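You operate a simulated robot arm through the tools that you are given. There is no shell and no other tool. Be economical: measure what you need, move in short steps, check, and stop when the job is done.

You run a simulated robot arm. Do the job below in one go: nothing can be reset, and whatever is moved stays where it is left.

TASK
Fetch the purple bottle and stand it on top of the blue scrub pad.
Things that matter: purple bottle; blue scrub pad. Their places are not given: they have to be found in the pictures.

The check looks at the end state, three seconds after you hand in, the way a careful person would. Anything else that was tipped, shoved, dropped, spilled or broken makes it a failure.

THE ROBOT
A 7-joint arm with a two-finger parallel gripper, fixed in place. Base frame: the origin is at the foot of the arm, x ahead of it, y to its left, z up; the work surface is at about z = 860. Units: mm, degrees, N and s.
With the tool pointing down near the work surface it reaches from about 240 to 680 mm from the base axis. Its first joint turns from -66.0 to 66.0 degrees. Payload 2.4 kg.
The tool frame sits at the grasp point between the pads (the TCP): z along the fingers, y along the line on which they close. The tips reach 30 mm beyond it. The gripper opens to 94 mm. The fingers are 28 mm wide and 10 mm thick; the gripper's body (50 by 96 mm) begins 55 mm behind the TCP.
Orientation is told as [roll, pitch, yaw] about the base's x, y, z axes, in that order, counted from this pose: with the fingers straight down and closing along the base's y, the tool's x points along the base's -x, its y along +y and its z along -z.

THE INTERFACE
- The arm moves only by the tool jog_arm. Its argument "increments" is a list that holds one entry, the list of rows, each a list of 6 numbers: the shift along the base's x, y, z in mm, then the turn, a rotation vector about the base's x, y, z in degrees. In form: [[[tx, ty, tz, rx, ry, rz], ...]]. A call has 1 to 8 rows; each row shifts and turns the commanded pose from where the row before left it. "claw" is the opening, from 0 (shut) to 1 (fully open), set as the call begins (left out, the last holds). Each row takes 0.2 s and may step no farther than 50 mm and 8.6 degrees from the row before; otherwise, or with a gripper value out of range, the whole call is refused. Where a pose cannot be reached the arm comes as near as it can. A force on the tool above 40 N (or 10 N above the force at the start of the call, whichever is more), or a blocked arm, ends the call early, and 0.2 s more pass. The fingers move at their own pace (about 153 mm/s each) and stop on an object; they squeeze with about 26 N. The grip force told is the motor's: it shows also when the fingers shut on nothing. Time passes only in rows, and 0.2 s behind the last, so rows that do not move let the fingers close. The reply holds the time, the measured pose of the TCP, the force on the tool along the base axes, the opening and the grip force, in the units named above and with some noise, and new pictures: "pictures" is both (left out), scene, wrist or none.
- Cameras (640 x 400 px; columns grow to the right, rows downward): "scene" is fixed at [19.4, 459.8, 1447.9]; the picture's right is [-0.89, -0.45, 0.00], its down [-0.23, 0.47, -0.85] and it looks along [0.38, -0.76, -0.52] (base axes); focal length 348 px, centre (320, 200). "wrist" rides on the gripper at [76, 14, -102] in the tool frame; the picture's right is [-0.18, 0.98, 0.00], its down [-0.75, -0.14, -0.64] and it looks along [-0.63, -0.12, 0.77] (tool axes); focal length 243 px, centre (320, 200).
- point_at(camera, pixels): for up to 12 pixels [column, row] of the newest picture of that camera ("zoom" is the newest enlarged one), the place [x, y, z] in the base frame of the surface seen there, good to about 3 mm. It takes no simulated time.
- zoom(camera, box): a new picture of the part [left, top, right, bottom] of that camera's present view, enlarged. It takes no simulated time.
- hand_in(): hands the job in; it is judged then, once.

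Go step by step. Measure first, check grasps and placings, and put right what went wrong. The budget is 60 turns and 170 pictures, counting those below and the enlarged ones. Unless the task says otherwise, let go and move clear before handing in, and close with one line.

The tools are called after "Call:" as a command line: name --argument value ..., lists and objects as JSON in quotes. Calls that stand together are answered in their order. jog_arm: Moves the arm, as the interface text tells. Its arguments: {"type":"object","properties":{"increments":{"type":"array","items":{"type":"array","items":{"type":"array","items":{"type":"number"}}}},"claw":{"type":"number"},"pictures":{"type":"string","enum":["both","scene","wrist","none"]}},"required":["increments"]} The other tools are called the same way: point_at (camera, pixels) gives the place of the surface under pixels of a picture; zoom (camera, box) takes an enlarged picture of a part of a camera's view; hand_in () hands the job in.

At the start:

```text
time: 0.0
position: [367.5, -67.5, 1197.6]
tool_rot: [0.0, 0.0, 0.0]
contact_force: [-1.1, -1.1, 0.0]
gripper_width: 94.1
grasp_force: 0.0
```

scene: 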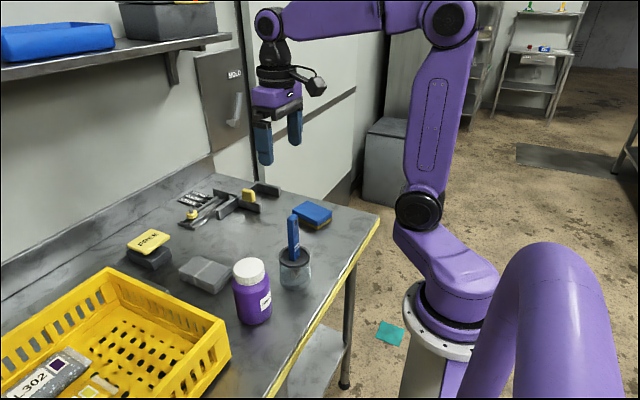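
wrist: 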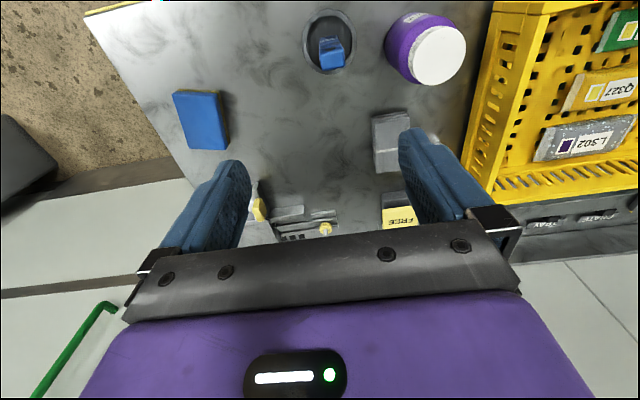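

The scene shows the purple bottle near (252,292) and the blue scrub pad near (312,214). I'll measure both.

Call:
point_at --camera "scene" --pixels '[[249, 268], [236, 275], [265, 270], [254, 305], [255, 322], [312, 210], [293, 208], [310, 201], [332, 213], [314, 222], [293, 225], [295, 255]]'

Call:
point_at --camera "wrist" --pixels '[[438, 55], [416, 55], [464, 55], [438, 80], [395, 35], [176, 95], [218, 95], [190, 148], [224, 148], [200, 120], [330, 55], [330, 15]]'

Call:
zoom --camera "scene" --box '[170, 170, 390, 340]'

Call:
zoom --camera "wrist" --box '[160, 0, 490, 200]'

```text
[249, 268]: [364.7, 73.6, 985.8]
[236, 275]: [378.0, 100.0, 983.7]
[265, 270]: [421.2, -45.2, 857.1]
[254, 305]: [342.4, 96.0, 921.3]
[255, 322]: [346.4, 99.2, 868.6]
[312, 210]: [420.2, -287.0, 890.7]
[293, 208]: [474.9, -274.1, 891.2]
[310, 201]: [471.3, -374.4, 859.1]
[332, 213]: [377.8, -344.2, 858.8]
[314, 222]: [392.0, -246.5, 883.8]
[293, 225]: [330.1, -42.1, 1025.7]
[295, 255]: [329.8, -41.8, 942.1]
```

```text
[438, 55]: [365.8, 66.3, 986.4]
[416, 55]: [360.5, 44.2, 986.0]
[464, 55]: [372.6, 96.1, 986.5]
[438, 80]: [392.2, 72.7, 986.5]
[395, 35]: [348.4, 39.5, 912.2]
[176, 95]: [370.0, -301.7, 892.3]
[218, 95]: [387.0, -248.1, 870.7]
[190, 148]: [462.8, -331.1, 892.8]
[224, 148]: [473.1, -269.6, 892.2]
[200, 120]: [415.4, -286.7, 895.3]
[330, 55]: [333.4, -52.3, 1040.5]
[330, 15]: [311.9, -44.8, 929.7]
```

```text
2.35 times, centred on (280, 255) of scene
```

zoom: 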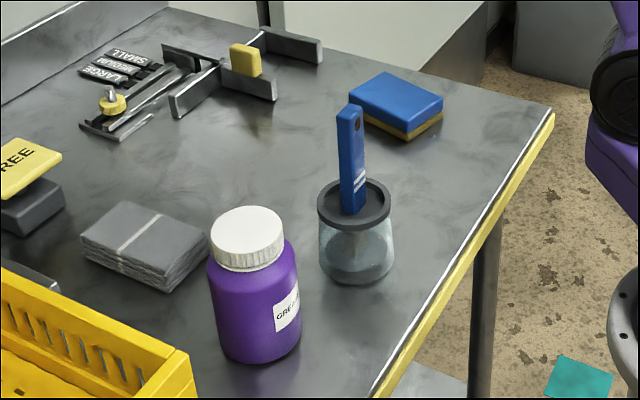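

```text
1.94 times, centred on (325, 100) of wrist
```

zoom: 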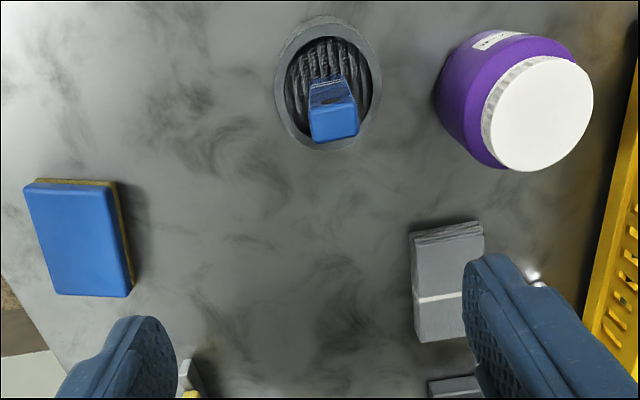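

The bottle's cap centre is about (366, 69, 986), with a body about 72 mm wide. The pad's centre is about (421, -287, 893). I'll check the clearance to the crate, cloth stack and jar before descending.

Call:
point_at --camera "wrist" --pixels '[[489, 10], [480, 60], [472, 100], [465, 140], [480, 30], [410, 115], [375, 120], [352, 40], [390, 60], [405, 17], [430, 85]]'

Call:
point_at --camera "scene" --pixels '[[235, 290], [237, 310], [252, 300], [270, 290], [248, 290], [228, 325], [228, 350], [200, 308], [245, 262], [307, 255], [252, 286]]'

```text
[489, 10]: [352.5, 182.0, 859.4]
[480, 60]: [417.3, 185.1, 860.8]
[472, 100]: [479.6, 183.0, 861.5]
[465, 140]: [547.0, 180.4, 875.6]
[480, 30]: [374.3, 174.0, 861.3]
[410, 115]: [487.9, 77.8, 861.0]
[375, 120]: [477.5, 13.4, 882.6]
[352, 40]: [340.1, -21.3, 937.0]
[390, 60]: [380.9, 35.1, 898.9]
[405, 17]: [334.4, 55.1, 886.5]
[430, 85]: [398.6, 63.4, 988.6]
```

```text
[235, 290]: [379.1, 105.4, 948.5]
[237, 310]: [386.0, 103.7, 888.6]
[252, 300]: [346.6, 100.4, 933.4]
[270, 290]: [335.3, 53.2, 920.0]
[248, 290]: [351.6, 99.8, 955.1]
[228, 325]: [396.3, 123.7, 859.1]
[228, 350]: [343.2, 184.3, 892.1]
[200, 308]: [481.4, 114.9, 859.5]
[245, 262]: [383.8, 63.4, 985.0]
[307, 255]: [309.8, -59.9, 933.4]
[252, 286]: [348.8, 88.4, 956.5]
```

Everything around the bottle has room: the crate edge is at y≈182 and the jar edge at y≈-21. I'll move above the bottle at (367, 70) and check.

Call:
jog_arm --increments '[[[0, 46, 0, 0, 0, 0], [0, 46, 0, 0, 0, 0], [0, 45.5, 0, 0, 0, 0], [0, 0, -40, 0, 0, 0], [0, 0, -40, 0, 0, 0], [0, 0, -40, 0, 0, 0], [0, 0, 0, 0, 0, 0]]]' --claw 1

```text
time: 1.6
position: [368.1, 70.7, 1079.3]
tool_rot: [0.0, -0.1, 0.0]
contact_force: [0.1, 0.2, 0.1]
gripper_width: 93.9
grasp_force: 0.2
```

scene: 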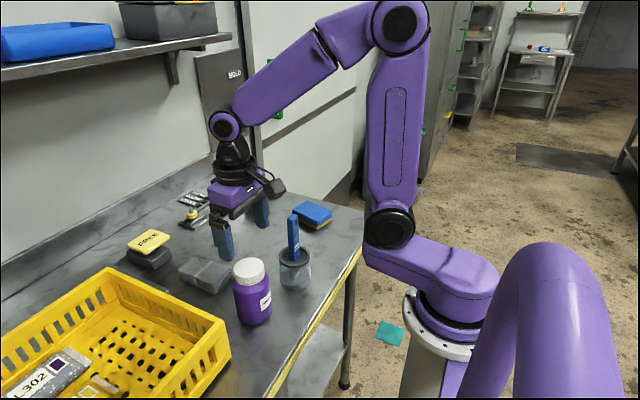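
wrist: 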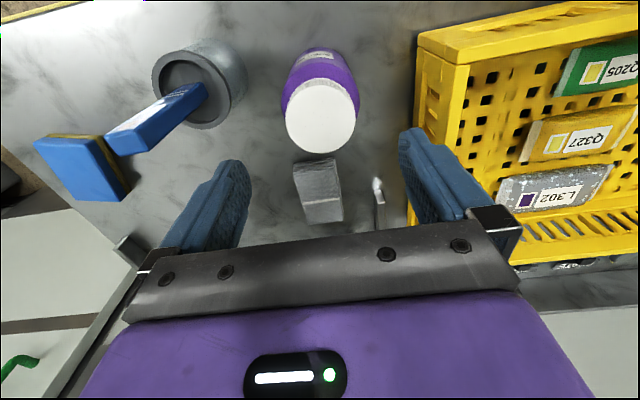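

The fingers straddle the bottle in y. I'll recheck the cap edges in the wrist picture around (320,115).

Call:
point_at --camera "wrist" --pixels '[[320, 115], [290, 117], [351, 112], [320, 85], [322, 148], [283, 97], [356, 92]]'

```text
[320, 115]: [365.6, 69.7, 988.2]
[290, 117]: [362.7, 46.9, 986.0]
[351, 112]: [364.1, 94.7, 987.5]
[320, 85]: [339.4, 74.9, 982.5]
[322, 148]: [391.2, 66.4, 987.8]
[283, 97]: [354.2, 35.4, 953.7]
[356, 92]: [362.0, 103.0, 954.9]
```

The cap centre is confirmed at about (365.5, 70), so I'll descend to z≈940.

Call:
jog_arm --increments '[[[-2, 0, -30, 0, 0, 0], [0, 0, -30, 0, 0, 0], [0, 0, -25, 0, 0, 0], [0, 0, -25, 0, 0, 0], [0, 0, -15, 0, 0, 0], [0, 0, -14, 0, 0, 0], [0, 0, 0, 0, 0, 0]]]'

```text
time: 3.2
position: [365.8, 69.9, 938.0]
tool_rot: [0.0, -0.1, -0.1]
contact_force: [0.6, 0.8, -0.5]
gripper_width: 93.9
grasp_force: 0.1
```

scene: 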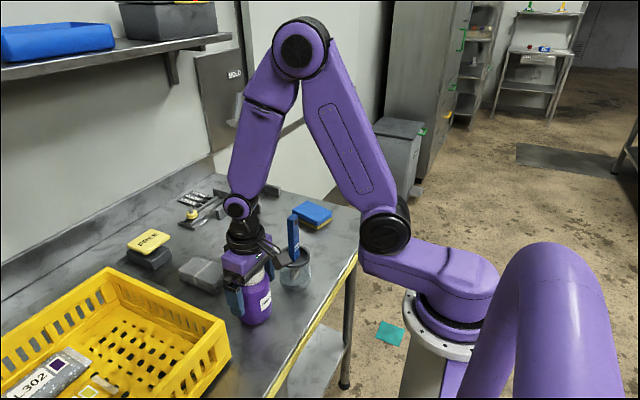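
wrist: 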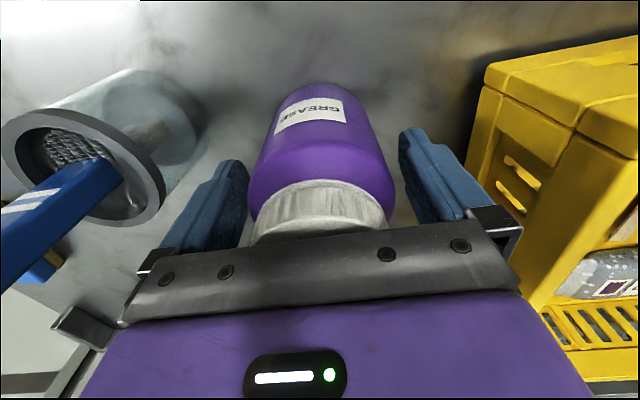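

The fingers straddle the bottle body and no contact force shows, so I'll close the gripper.

Call:
jog_arm --increments '[[[0, 0, 0, 0, 0, 0], [0, 0, 0, 0, 0, 0], [0, 0, 0, 0, 0, 0]]]' --claw 0 --pictures "none"

Call:
jog_arm --increments '[[[0, 0, 8, 0, 0, 0], [0, 0, 12, 0, 0, 0], [0, 0, 15, 0, 0, 0], [0, 0, 0, 0, 0, 0]]]'

```text
time: 4.0
position: [365.9, 70.1, 939.2]
tool_rot: [0.0, 0.0, 0.0]
contact_force: [0.0, -1.0, -0.1]
gripper_width: 75.2
grasp_force: 25.7
```

```text
time: 5.0
position: [366.0, 70.3, 974.2]
tool_rot: [0.0, 0.0, 0.1]
contact_force: [-0.9, 0.0, -0.4]
gripper_width: 73.6
grasp_force: 26.1
```

scene: 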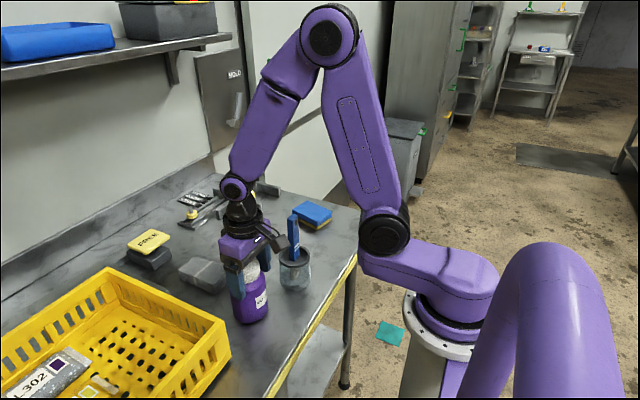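
wrist: 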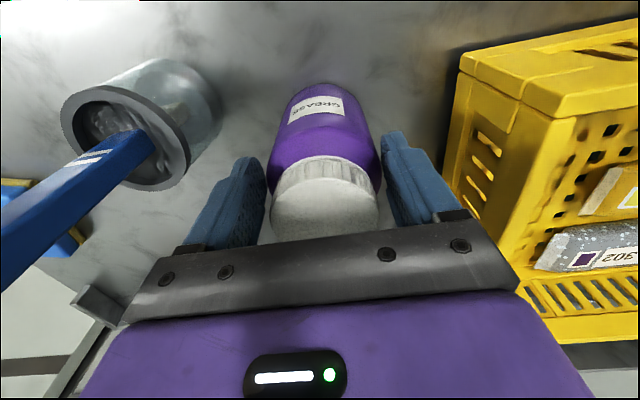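

In the wrist view the cap at (325,205) sits lower in the gripper than before, so the fingers may have slid up the bottle. I'll zoom and measure.

Call:
zoom --camera "scene" --box '[190, 200, 330, 340]'

Call:
point_at --camera "wrist" --pixels '[[322, 210], [324, 165], [320, 140], [318, 105]]'

```text
2.86 times, centred on (260, 270) of scene
```

zoom: 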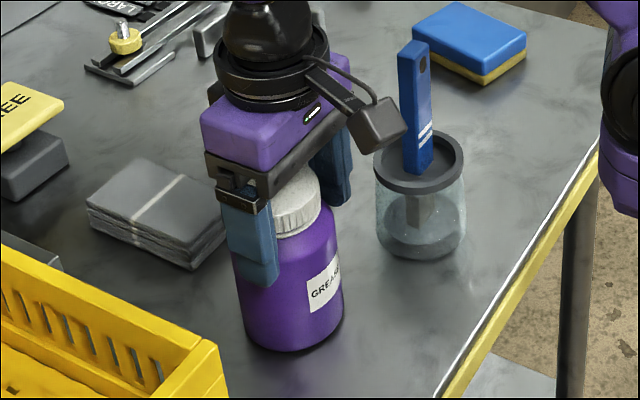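

```text
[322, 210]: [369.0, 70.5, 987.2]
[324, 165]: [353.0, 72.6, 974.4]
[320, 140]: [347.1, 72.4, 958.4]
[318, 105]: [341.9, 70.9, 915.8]
```

The bottle never left the table: its cap is still at z≈987, so the smooth body slips in the grip. I'll let go, rise to z≈989 and grip the ribbed cap instead.

Call:
jog_arm --increments '[[[0, 0, 0, 0, 0, 0], [0, 0, 0, 0, 0, 0], [0, 0, 8, 0, 0, 0], [0, 0, 7, 0, 0, 0], [0, 0, 0, 0, 0, 0]]]' --claw 1

```text
time: 6.2
position: [367.0, 70.1, 989.0]
tool_rot: [-0.1, 0.1, -0.1]
contact_force: [0.0, -0.3, -0.4]
gripper_width: 93.9
grasp_force: 0.0
```

scene: 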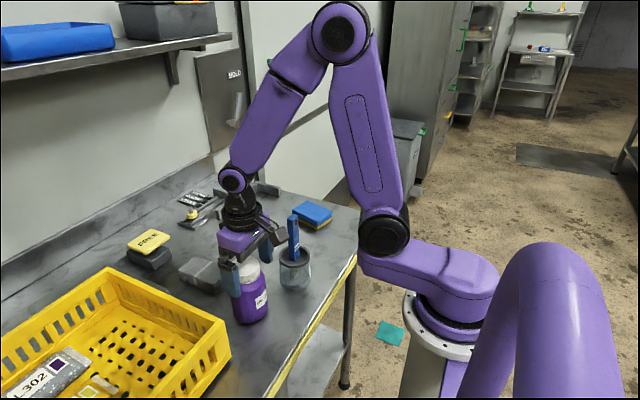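
wrist: 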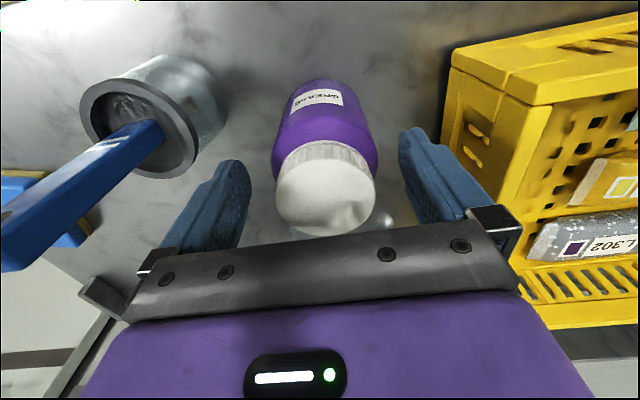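

The bottle still stands upright and the fingers straddle the cap at (325,190). I'll close on it and make a slow test lift.

Call:
jog_arm --increments '[[[0, 0, 0, 0, 0, 0], [0, 0, 0, 0, 0, 0], [0, 0, 0, 0, 0, 0], [0, 0, 0, 0, 0, 0]]]' --claw 0 --pictures "none"

Call:
jog_arm --increments '[[[0, 0, 2, 0, 0, 0], [0, 0, 3, 0, 0, 0], [0, 0, 3, 0, 0, 0], [0, 0, 3, 0, 0, 0], [0, 0, 2, 0, 0, 0]]]'

```text
time: 7.2
position: [366.5, 70.6, 989.7]
tool_rot: [0.0, -0.1, 0.0]
contact_force: [-2.5, 2.5, 14.5]
gripper_width: 56.4
grasp_force: 26.3
```

```text
time: 8.4
position: [366.6, 70.7, 1003.0]
tool_rot: [0.1, 0.0, -0.1]
contact_force: [-0.2, 0.4, -4.7]
gripper_width: 56.4
grasp_force: 25.5
```

scene: 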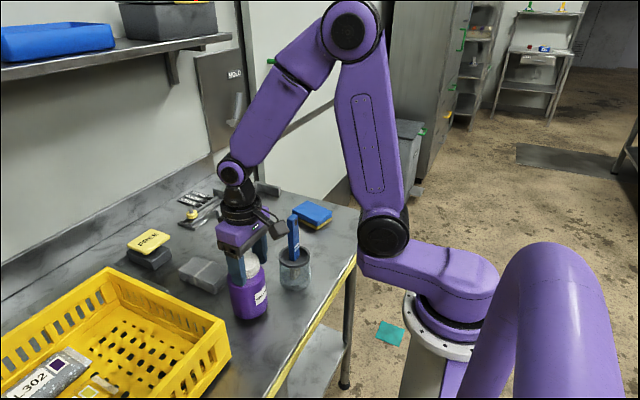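
wrist: 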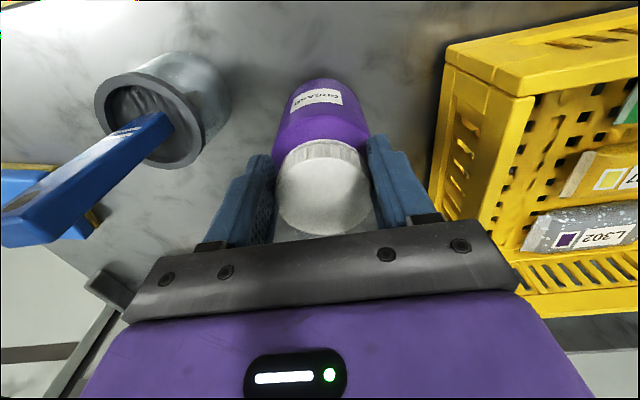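

The load reads 4.7 N and the cap keeps its place between the fingers at (323,190), so the bottle is lifting. I'll continue up, smoothly.

Call:
jog_arm --increments '[[[0, 0, 12, 0, 0, 0], [0, 0, 25, 0, 0, 0], [0, 0, 32, 0, 0, 0], [0, 0, 35, 0, 0, 0], [0, 0, 35, 0, 0, 0], [0, 0, 32, 0, 0, 0], [0, 0, 20, 0, 0, 0], [0, 0, 8, 0, 0, 0]]]'

```text
time: 10.2
position: [366.6, 68.9, 1202.1]
tool_rot: [0.0, 0.0, 0.0]
contact_force: [-0.7, -0.3, -4.5]
gripper_width: 56.4
grasp_force: 26.0
```

scene: 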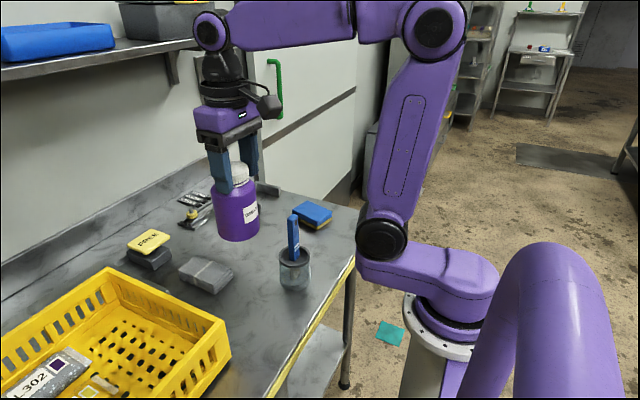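
wrist: 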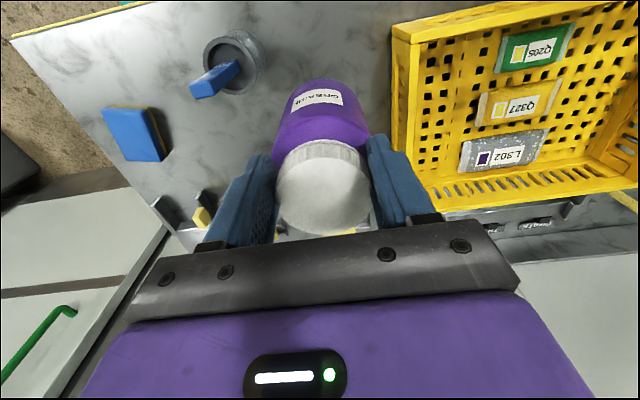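

The bottle is held firm and hanging straight. I'll carry it toward the pad in two legs.

Call:
jog_arm --increments '[[[2, -15, 0, 0, 0, 0], [4, -28, 0, 0, 0, 0], [6, -35, 0, 0, 0, 0], [6, -36, 0, 0, 0, 0], [6, -36, 0, 0, 0, 0], [6, -36, 0, 0, 0, 0], [6, -35, 0, 0, 0, 0], [4, -28, 0, 0, 0, 0]]]' --pictures "none"

Call:
jog_arm --increments '[[[4, -30, 0, 0, 0, 0], [4, -30, 0, 0, 0, 0], [4, -25, 0, 0, 0, 0], [2, -15, 0, 0, 0, 0], [0, -7, 0, 0, 0, 0], [0, 0, 0, 0, 0, 0]]]'

```text
time: 12.0
position: [406.5, -179.4, 1201.3]
tool_rot: [0.1, -0.1, 0.0]
contact_force: [-0.3, 0.5, -4.2]
gripper_width: 56.3
grasp_force: 26.4
```

```text
time: 13.4
position: [420.4, -286.5, 1200.6]
tool_rot: [0.0, 0.0, -0.1]
contact_force: [-0.1, 0.0, -3.8]
gripper_width: 56.0
grasp_force: 25.7
```

scene: 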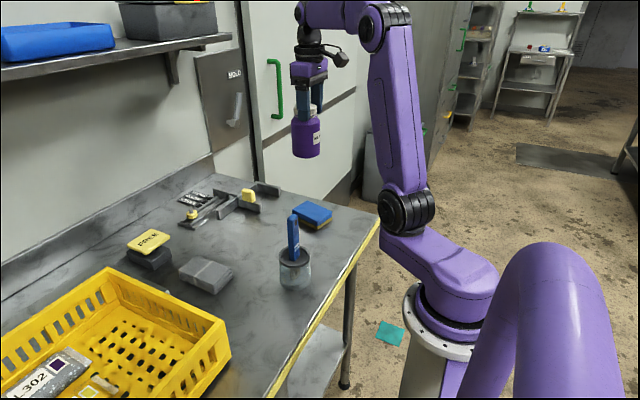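
wrist: 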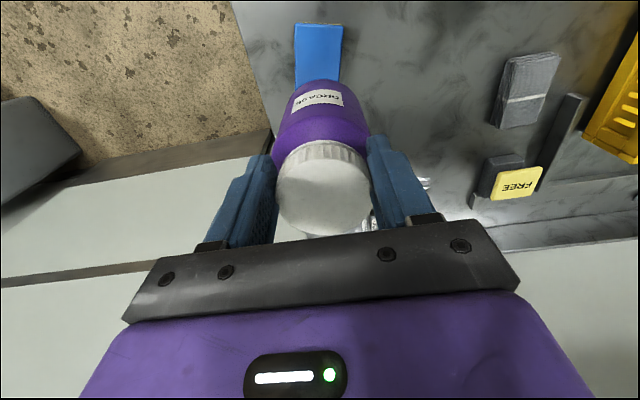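

The bottle is above the pad. I'll zoom on the pad to refine its corners before lowering.

Call:
zoom --camera "scene" --box '[272, 185, 352, 235]'

```text
8.00 times, centred on (312, 210) of scene
```

zoom: 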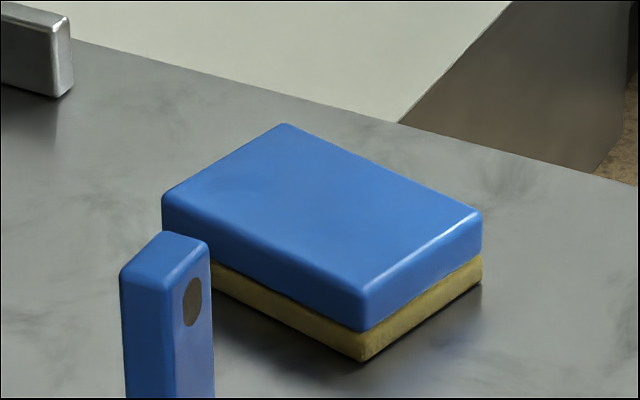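

Call:
point_at --camera "zoom" --pixels '[[285, 130], [170, 200], [364, 288], [474, 214], [320, 205], [225, 165], [270, 243], [420, 250], [380, 168]]'

Call:
point_at --camera "wrist" --pixels '[[278, 185], [369, 185], [322, 145], [322, 230], [323, 188]]'

```text
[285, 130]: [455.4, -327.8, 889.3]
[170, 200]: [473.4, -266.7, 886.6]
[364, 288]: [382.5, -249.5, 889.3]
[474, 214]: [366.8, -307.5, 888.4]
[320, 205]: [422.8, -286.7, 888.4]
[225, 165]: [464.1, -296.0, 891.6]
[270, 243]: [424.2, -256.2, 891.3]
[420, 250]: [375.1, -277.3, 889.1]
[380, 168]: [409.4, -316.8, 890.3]
```

```text
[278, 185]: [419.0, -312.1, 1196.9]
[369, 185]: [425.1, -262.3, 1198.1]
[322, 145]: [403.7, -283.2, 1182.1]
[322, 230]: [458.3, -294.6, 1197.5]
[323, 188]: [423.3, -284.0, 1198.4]
```

The pad's top centre is about (420, -287, 890), right under the bottle. Contact is expected at TCP z≈1020, so I'll lower to about 1028 first.

Call:
jog_arm --increments '[[[0, -0.5, -12, 0, 0, 0], [0, 0, -28, 0, 0, 0], [0, 0, -34, 0, 0, 0], [0, 0, -34, 0, 0, 0], [0, 0, -30, 0, 0, 0], [0, 0, -20, 0, 0, 0], [0, 0, -12, 0, 0, 0], [0, 0, 0, 0, 0, 0]]]'

```text
time: 15.2
position: [421.2, -286.0, 1031.2]
tool_rot: [0.0, 0.0, 0.0]
contact_force: [-0.2, 0.1, -5.1]
gripper_width: 55.9
grasp_force: 26.4
```

scene: 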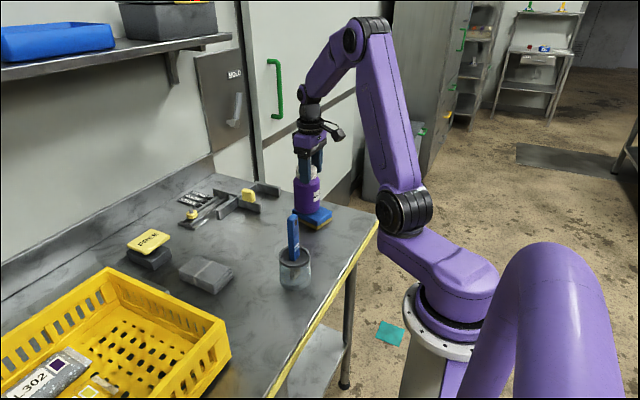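
wrist: 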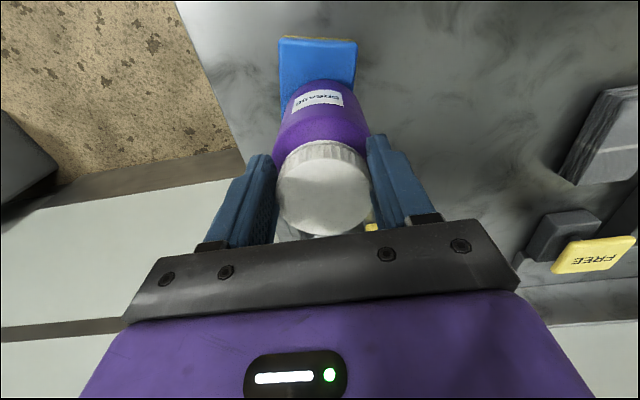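

Not yet touching, since the load is still 5 N. I'll creep down to contact.

Call:
jog_arm --increments '[[[0, 0, -3, 0, 0, 0], [0, 0, -2, 0, 0, 0], [0, 0, -2, 0, 0, 0], [0, 0, -1.5, 0, 0, 0], [0, 0, 0, 0, 0, 0]]]'

Call:
zoom --camera "scene" --box '[272, 165, 352, 235]'

```text
time: 16.4
position: [421.1, -287.8, 1023.6]
tool_rot: [0.1, -0.1, 0.0]
contact_force: [-0.3, -0.4, 1.9]
gripper_width: 56.0
grasp_force: 25.8
```

scene: 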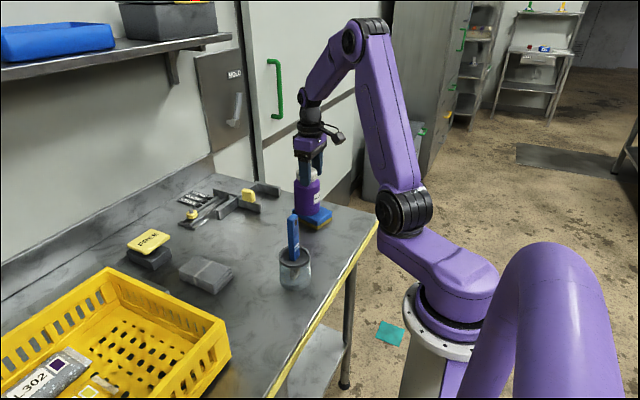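
wrist: 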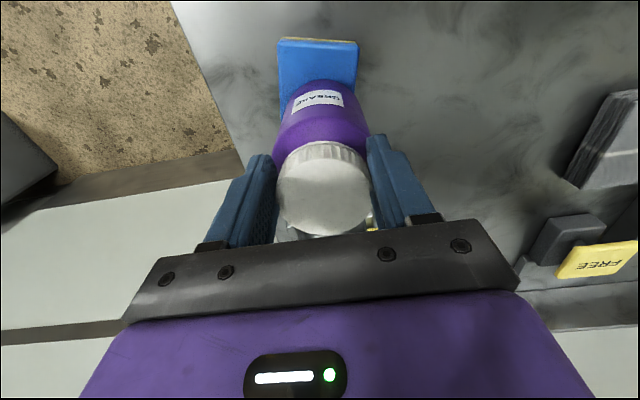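

```text
5.71 times, centred on (312, 200) of scene
```

zoom: 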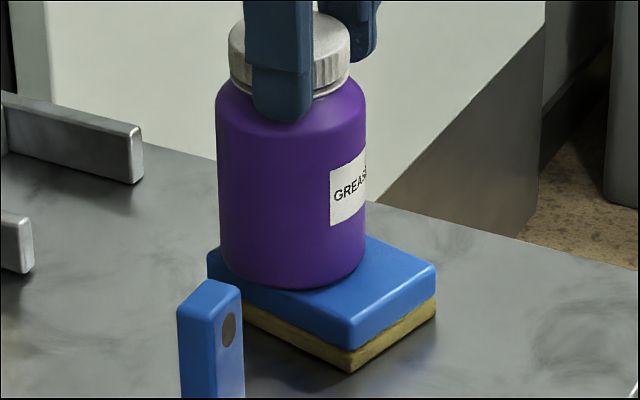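

The load is transferred (+1.9 N). The zoom shows the bottle base standing left of the pad's middle, near (292,262), so I'll measure that offset before letting go.

Call:
point_at --camera "zoom" --pixels '[[224, 230], [362, 230], [292, 270], [292, 200], [245, 70], [335, 70], [228, 258], [425, 265], [352, 315], [282, 60], [365, 30]]'

Call:
point_at --camera "wrist" --pixels '[[323, 150], [323, 190], [323, 220], [323, 161], [318, 60], [290, 45], [345, 45], [318, 97], [250, 200], [390, 180]]'

```text
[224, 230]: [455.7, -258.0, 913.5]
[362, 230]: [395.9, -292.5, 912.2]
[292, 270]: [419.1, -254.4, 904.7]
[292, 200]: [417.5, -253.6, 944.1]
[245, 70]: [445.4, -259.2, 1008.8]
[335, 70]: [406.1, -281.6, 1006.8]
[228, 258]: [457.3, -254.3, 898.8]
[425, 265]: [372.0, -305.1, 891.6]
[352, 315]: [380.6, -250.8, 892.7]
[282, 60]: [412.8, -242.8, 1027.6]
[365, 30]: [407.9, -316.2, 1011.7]
```

```text
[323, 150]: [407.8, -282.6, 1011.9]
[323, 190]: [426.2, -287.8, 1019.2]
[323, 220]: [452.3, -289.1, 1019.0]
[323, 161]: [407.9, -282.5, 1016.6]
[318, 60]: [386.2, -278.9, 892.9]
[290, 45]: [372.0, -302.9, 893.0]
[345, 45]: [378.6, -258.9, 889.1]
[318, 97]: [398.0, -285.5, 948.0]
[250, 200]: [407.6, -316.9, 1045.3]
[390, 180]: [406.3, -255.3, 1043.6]
```

The cap's front edge is at x≈407 and its back beyond 452, so the bottle's centre is at x≈433 against the pad's 420. I'll lift slightly, shift -13 mm in x and set it down again.

Call:
jog_arm --increments '[[[0, 0, 3, 0, 0, 0], [0, 0, 6, 0, 0, 0], [0, 0, 4, 0, 0, 0], [-4, 0, 0, 0, 0, 0], [-5, 0, 0, 0, 0, 0], [-4, 0, 0, 0, 0, 0], [0, 0, 0, 0, 0, 0]]]'

Call:
jog_arm --increments '[[[0, 0, -5, 0, 0, 0], [0, 0, -3.5, 0, 0, 0], [0, 0, -2, 0, 0, 0], [0, 0, -1.5, 0, 0, 0], [0, 0, -1, 0, 0, 0], [0, 0, 0, 0, 0, 0]]]'

Call:
zoom --camera "scene" --box '[272, 165, 352, 235]'

```text
time: 18.0
position: [408.3, -286.1, 1035.8]
tool_rot: [-0.1, 0.1, 0.0]
contact_force: [0.1, -0.5, -4.2]
gripper_width: 55.7
grasp_force: 25.7
```

scene: 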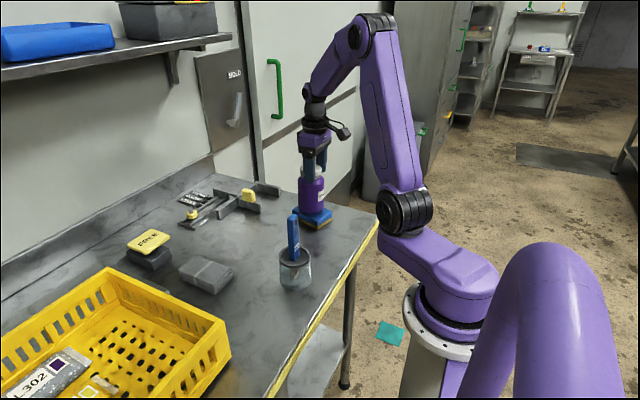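
wrist: 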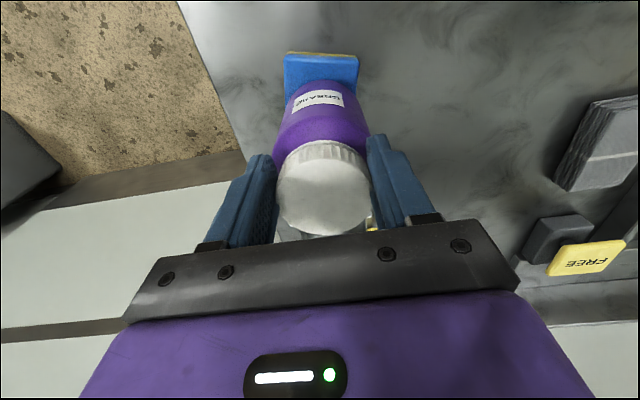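

```text
time: 19.4
position: [406.6, -287.1, 1023.2]
tool_rot: [0.0, -0.2, 0.0]
contact_force: [0.7, -0.8, 1.2]
gripper_width: 55.9
grasp_force: 26.1
```

scene: 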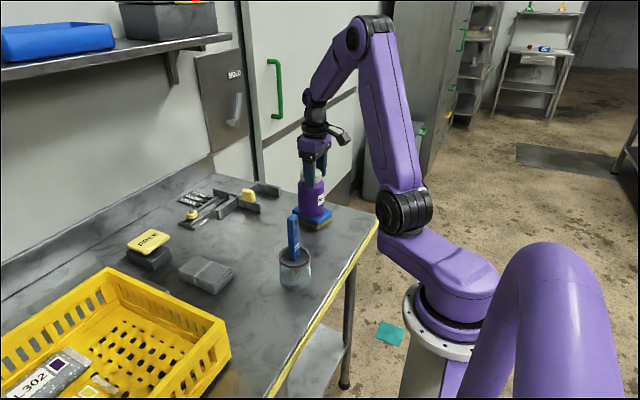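
wrist: 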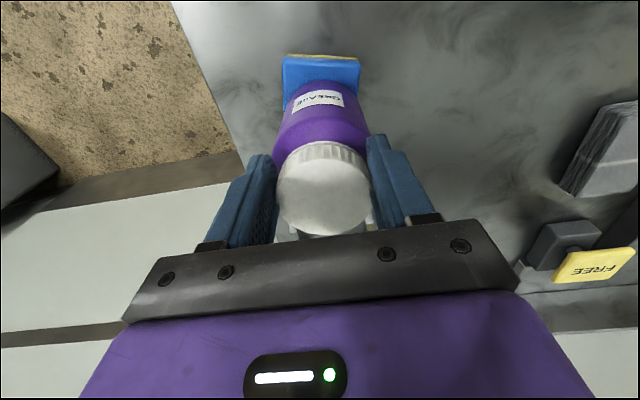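

```text
5.71 times, centred on (312, 200) of scene
```

zoom: 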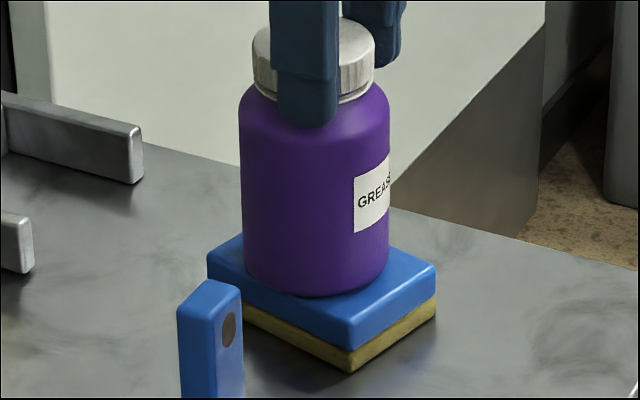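

The bottle now stands centred on the pad: its base is at about column 317 against 320 for the pad, and it is upright. I'll release and check before rising.

Call:
jog_arm --increments '[[[0, 0, 0, 0, 0, 0], [0, 0, 0, 0, 0, 0], [0, 0, 0, 0, 0, 0]]]' --claw 1

```text
time: 20.2
position: [408.3, -285.2, 1022.9]
tool_rot: [0.0, 0.0, 0.0]
contact_force: [0.3, 0.9, 0.1]
gripper_width: 94.0
grasp_force: 0.0
```

scene: 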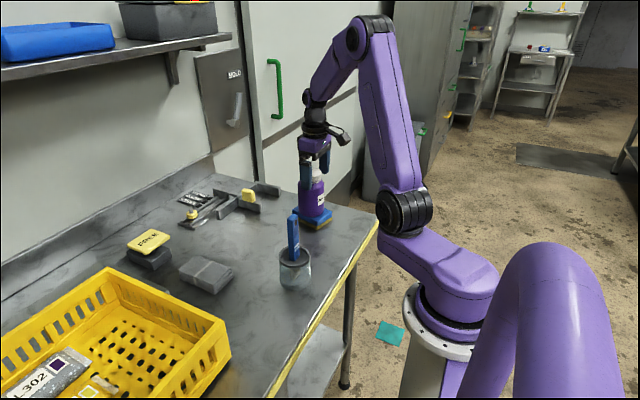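
wrist: 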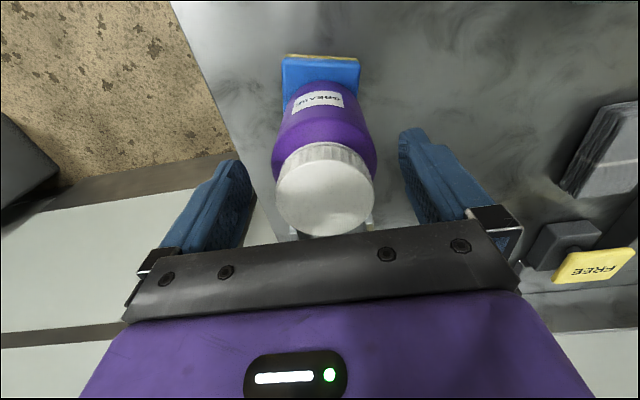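

The fingers are open and the bottle is still upright, so I'll rise straight up clear of it.

Call:
jog_arm --increments '[[[0, 0, 10, 0, 0, 0], [0, 0, 20, 0, 0, 0], [0, 0, 30, 0, 0, 0], [0, 0, 35, 0, 0, 0], [0, 0, 35, 0, 0, 0], [0, 0, 30, 0, 0, 0], [0, 0, 0, 0, 0, 0]]]'

Call:
zoom --camera "scene" --box '[272, 165, 352, 235]'

```text
time: 21.8
position: [407.0, -286.1, 1184.3]
tool_rot: [0.0, 0.0, 0.0]
contact_force: [-0.6, -0.3, 0.0]
gripper_width: 94.1
grasp_force: 0.0
```

scene: 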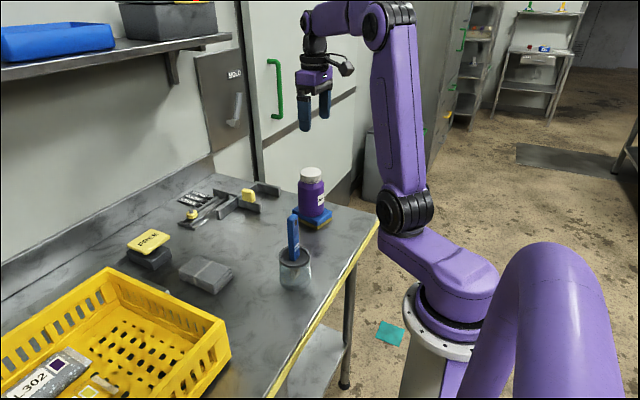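
wrist: 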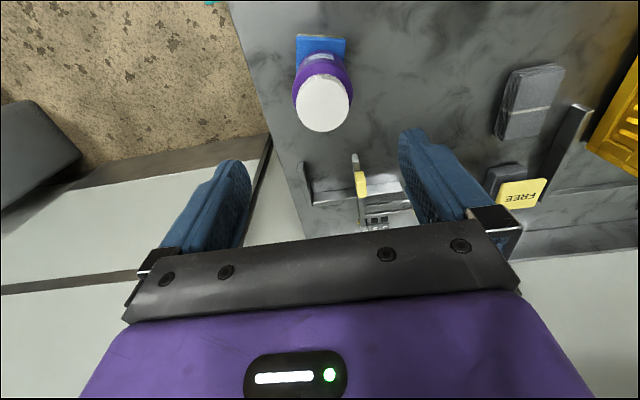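

```text
5.71 times, centred on (312, 200) of scene
```

zoom: 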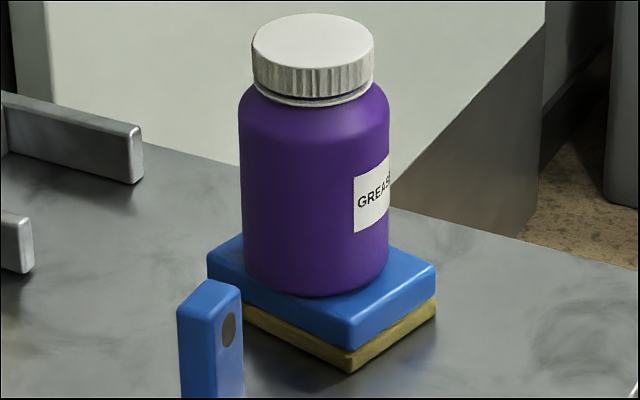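

The bottle stands upright and centred on the blue pad, the gripper is clear, and nothing else has moved. I'm handing in.

Call:
hand_in

```text
The job is handed in.
```

The purple bottle is standing upright on the blue scrub pad, the gripper is clear above it, and nothing else was moved.
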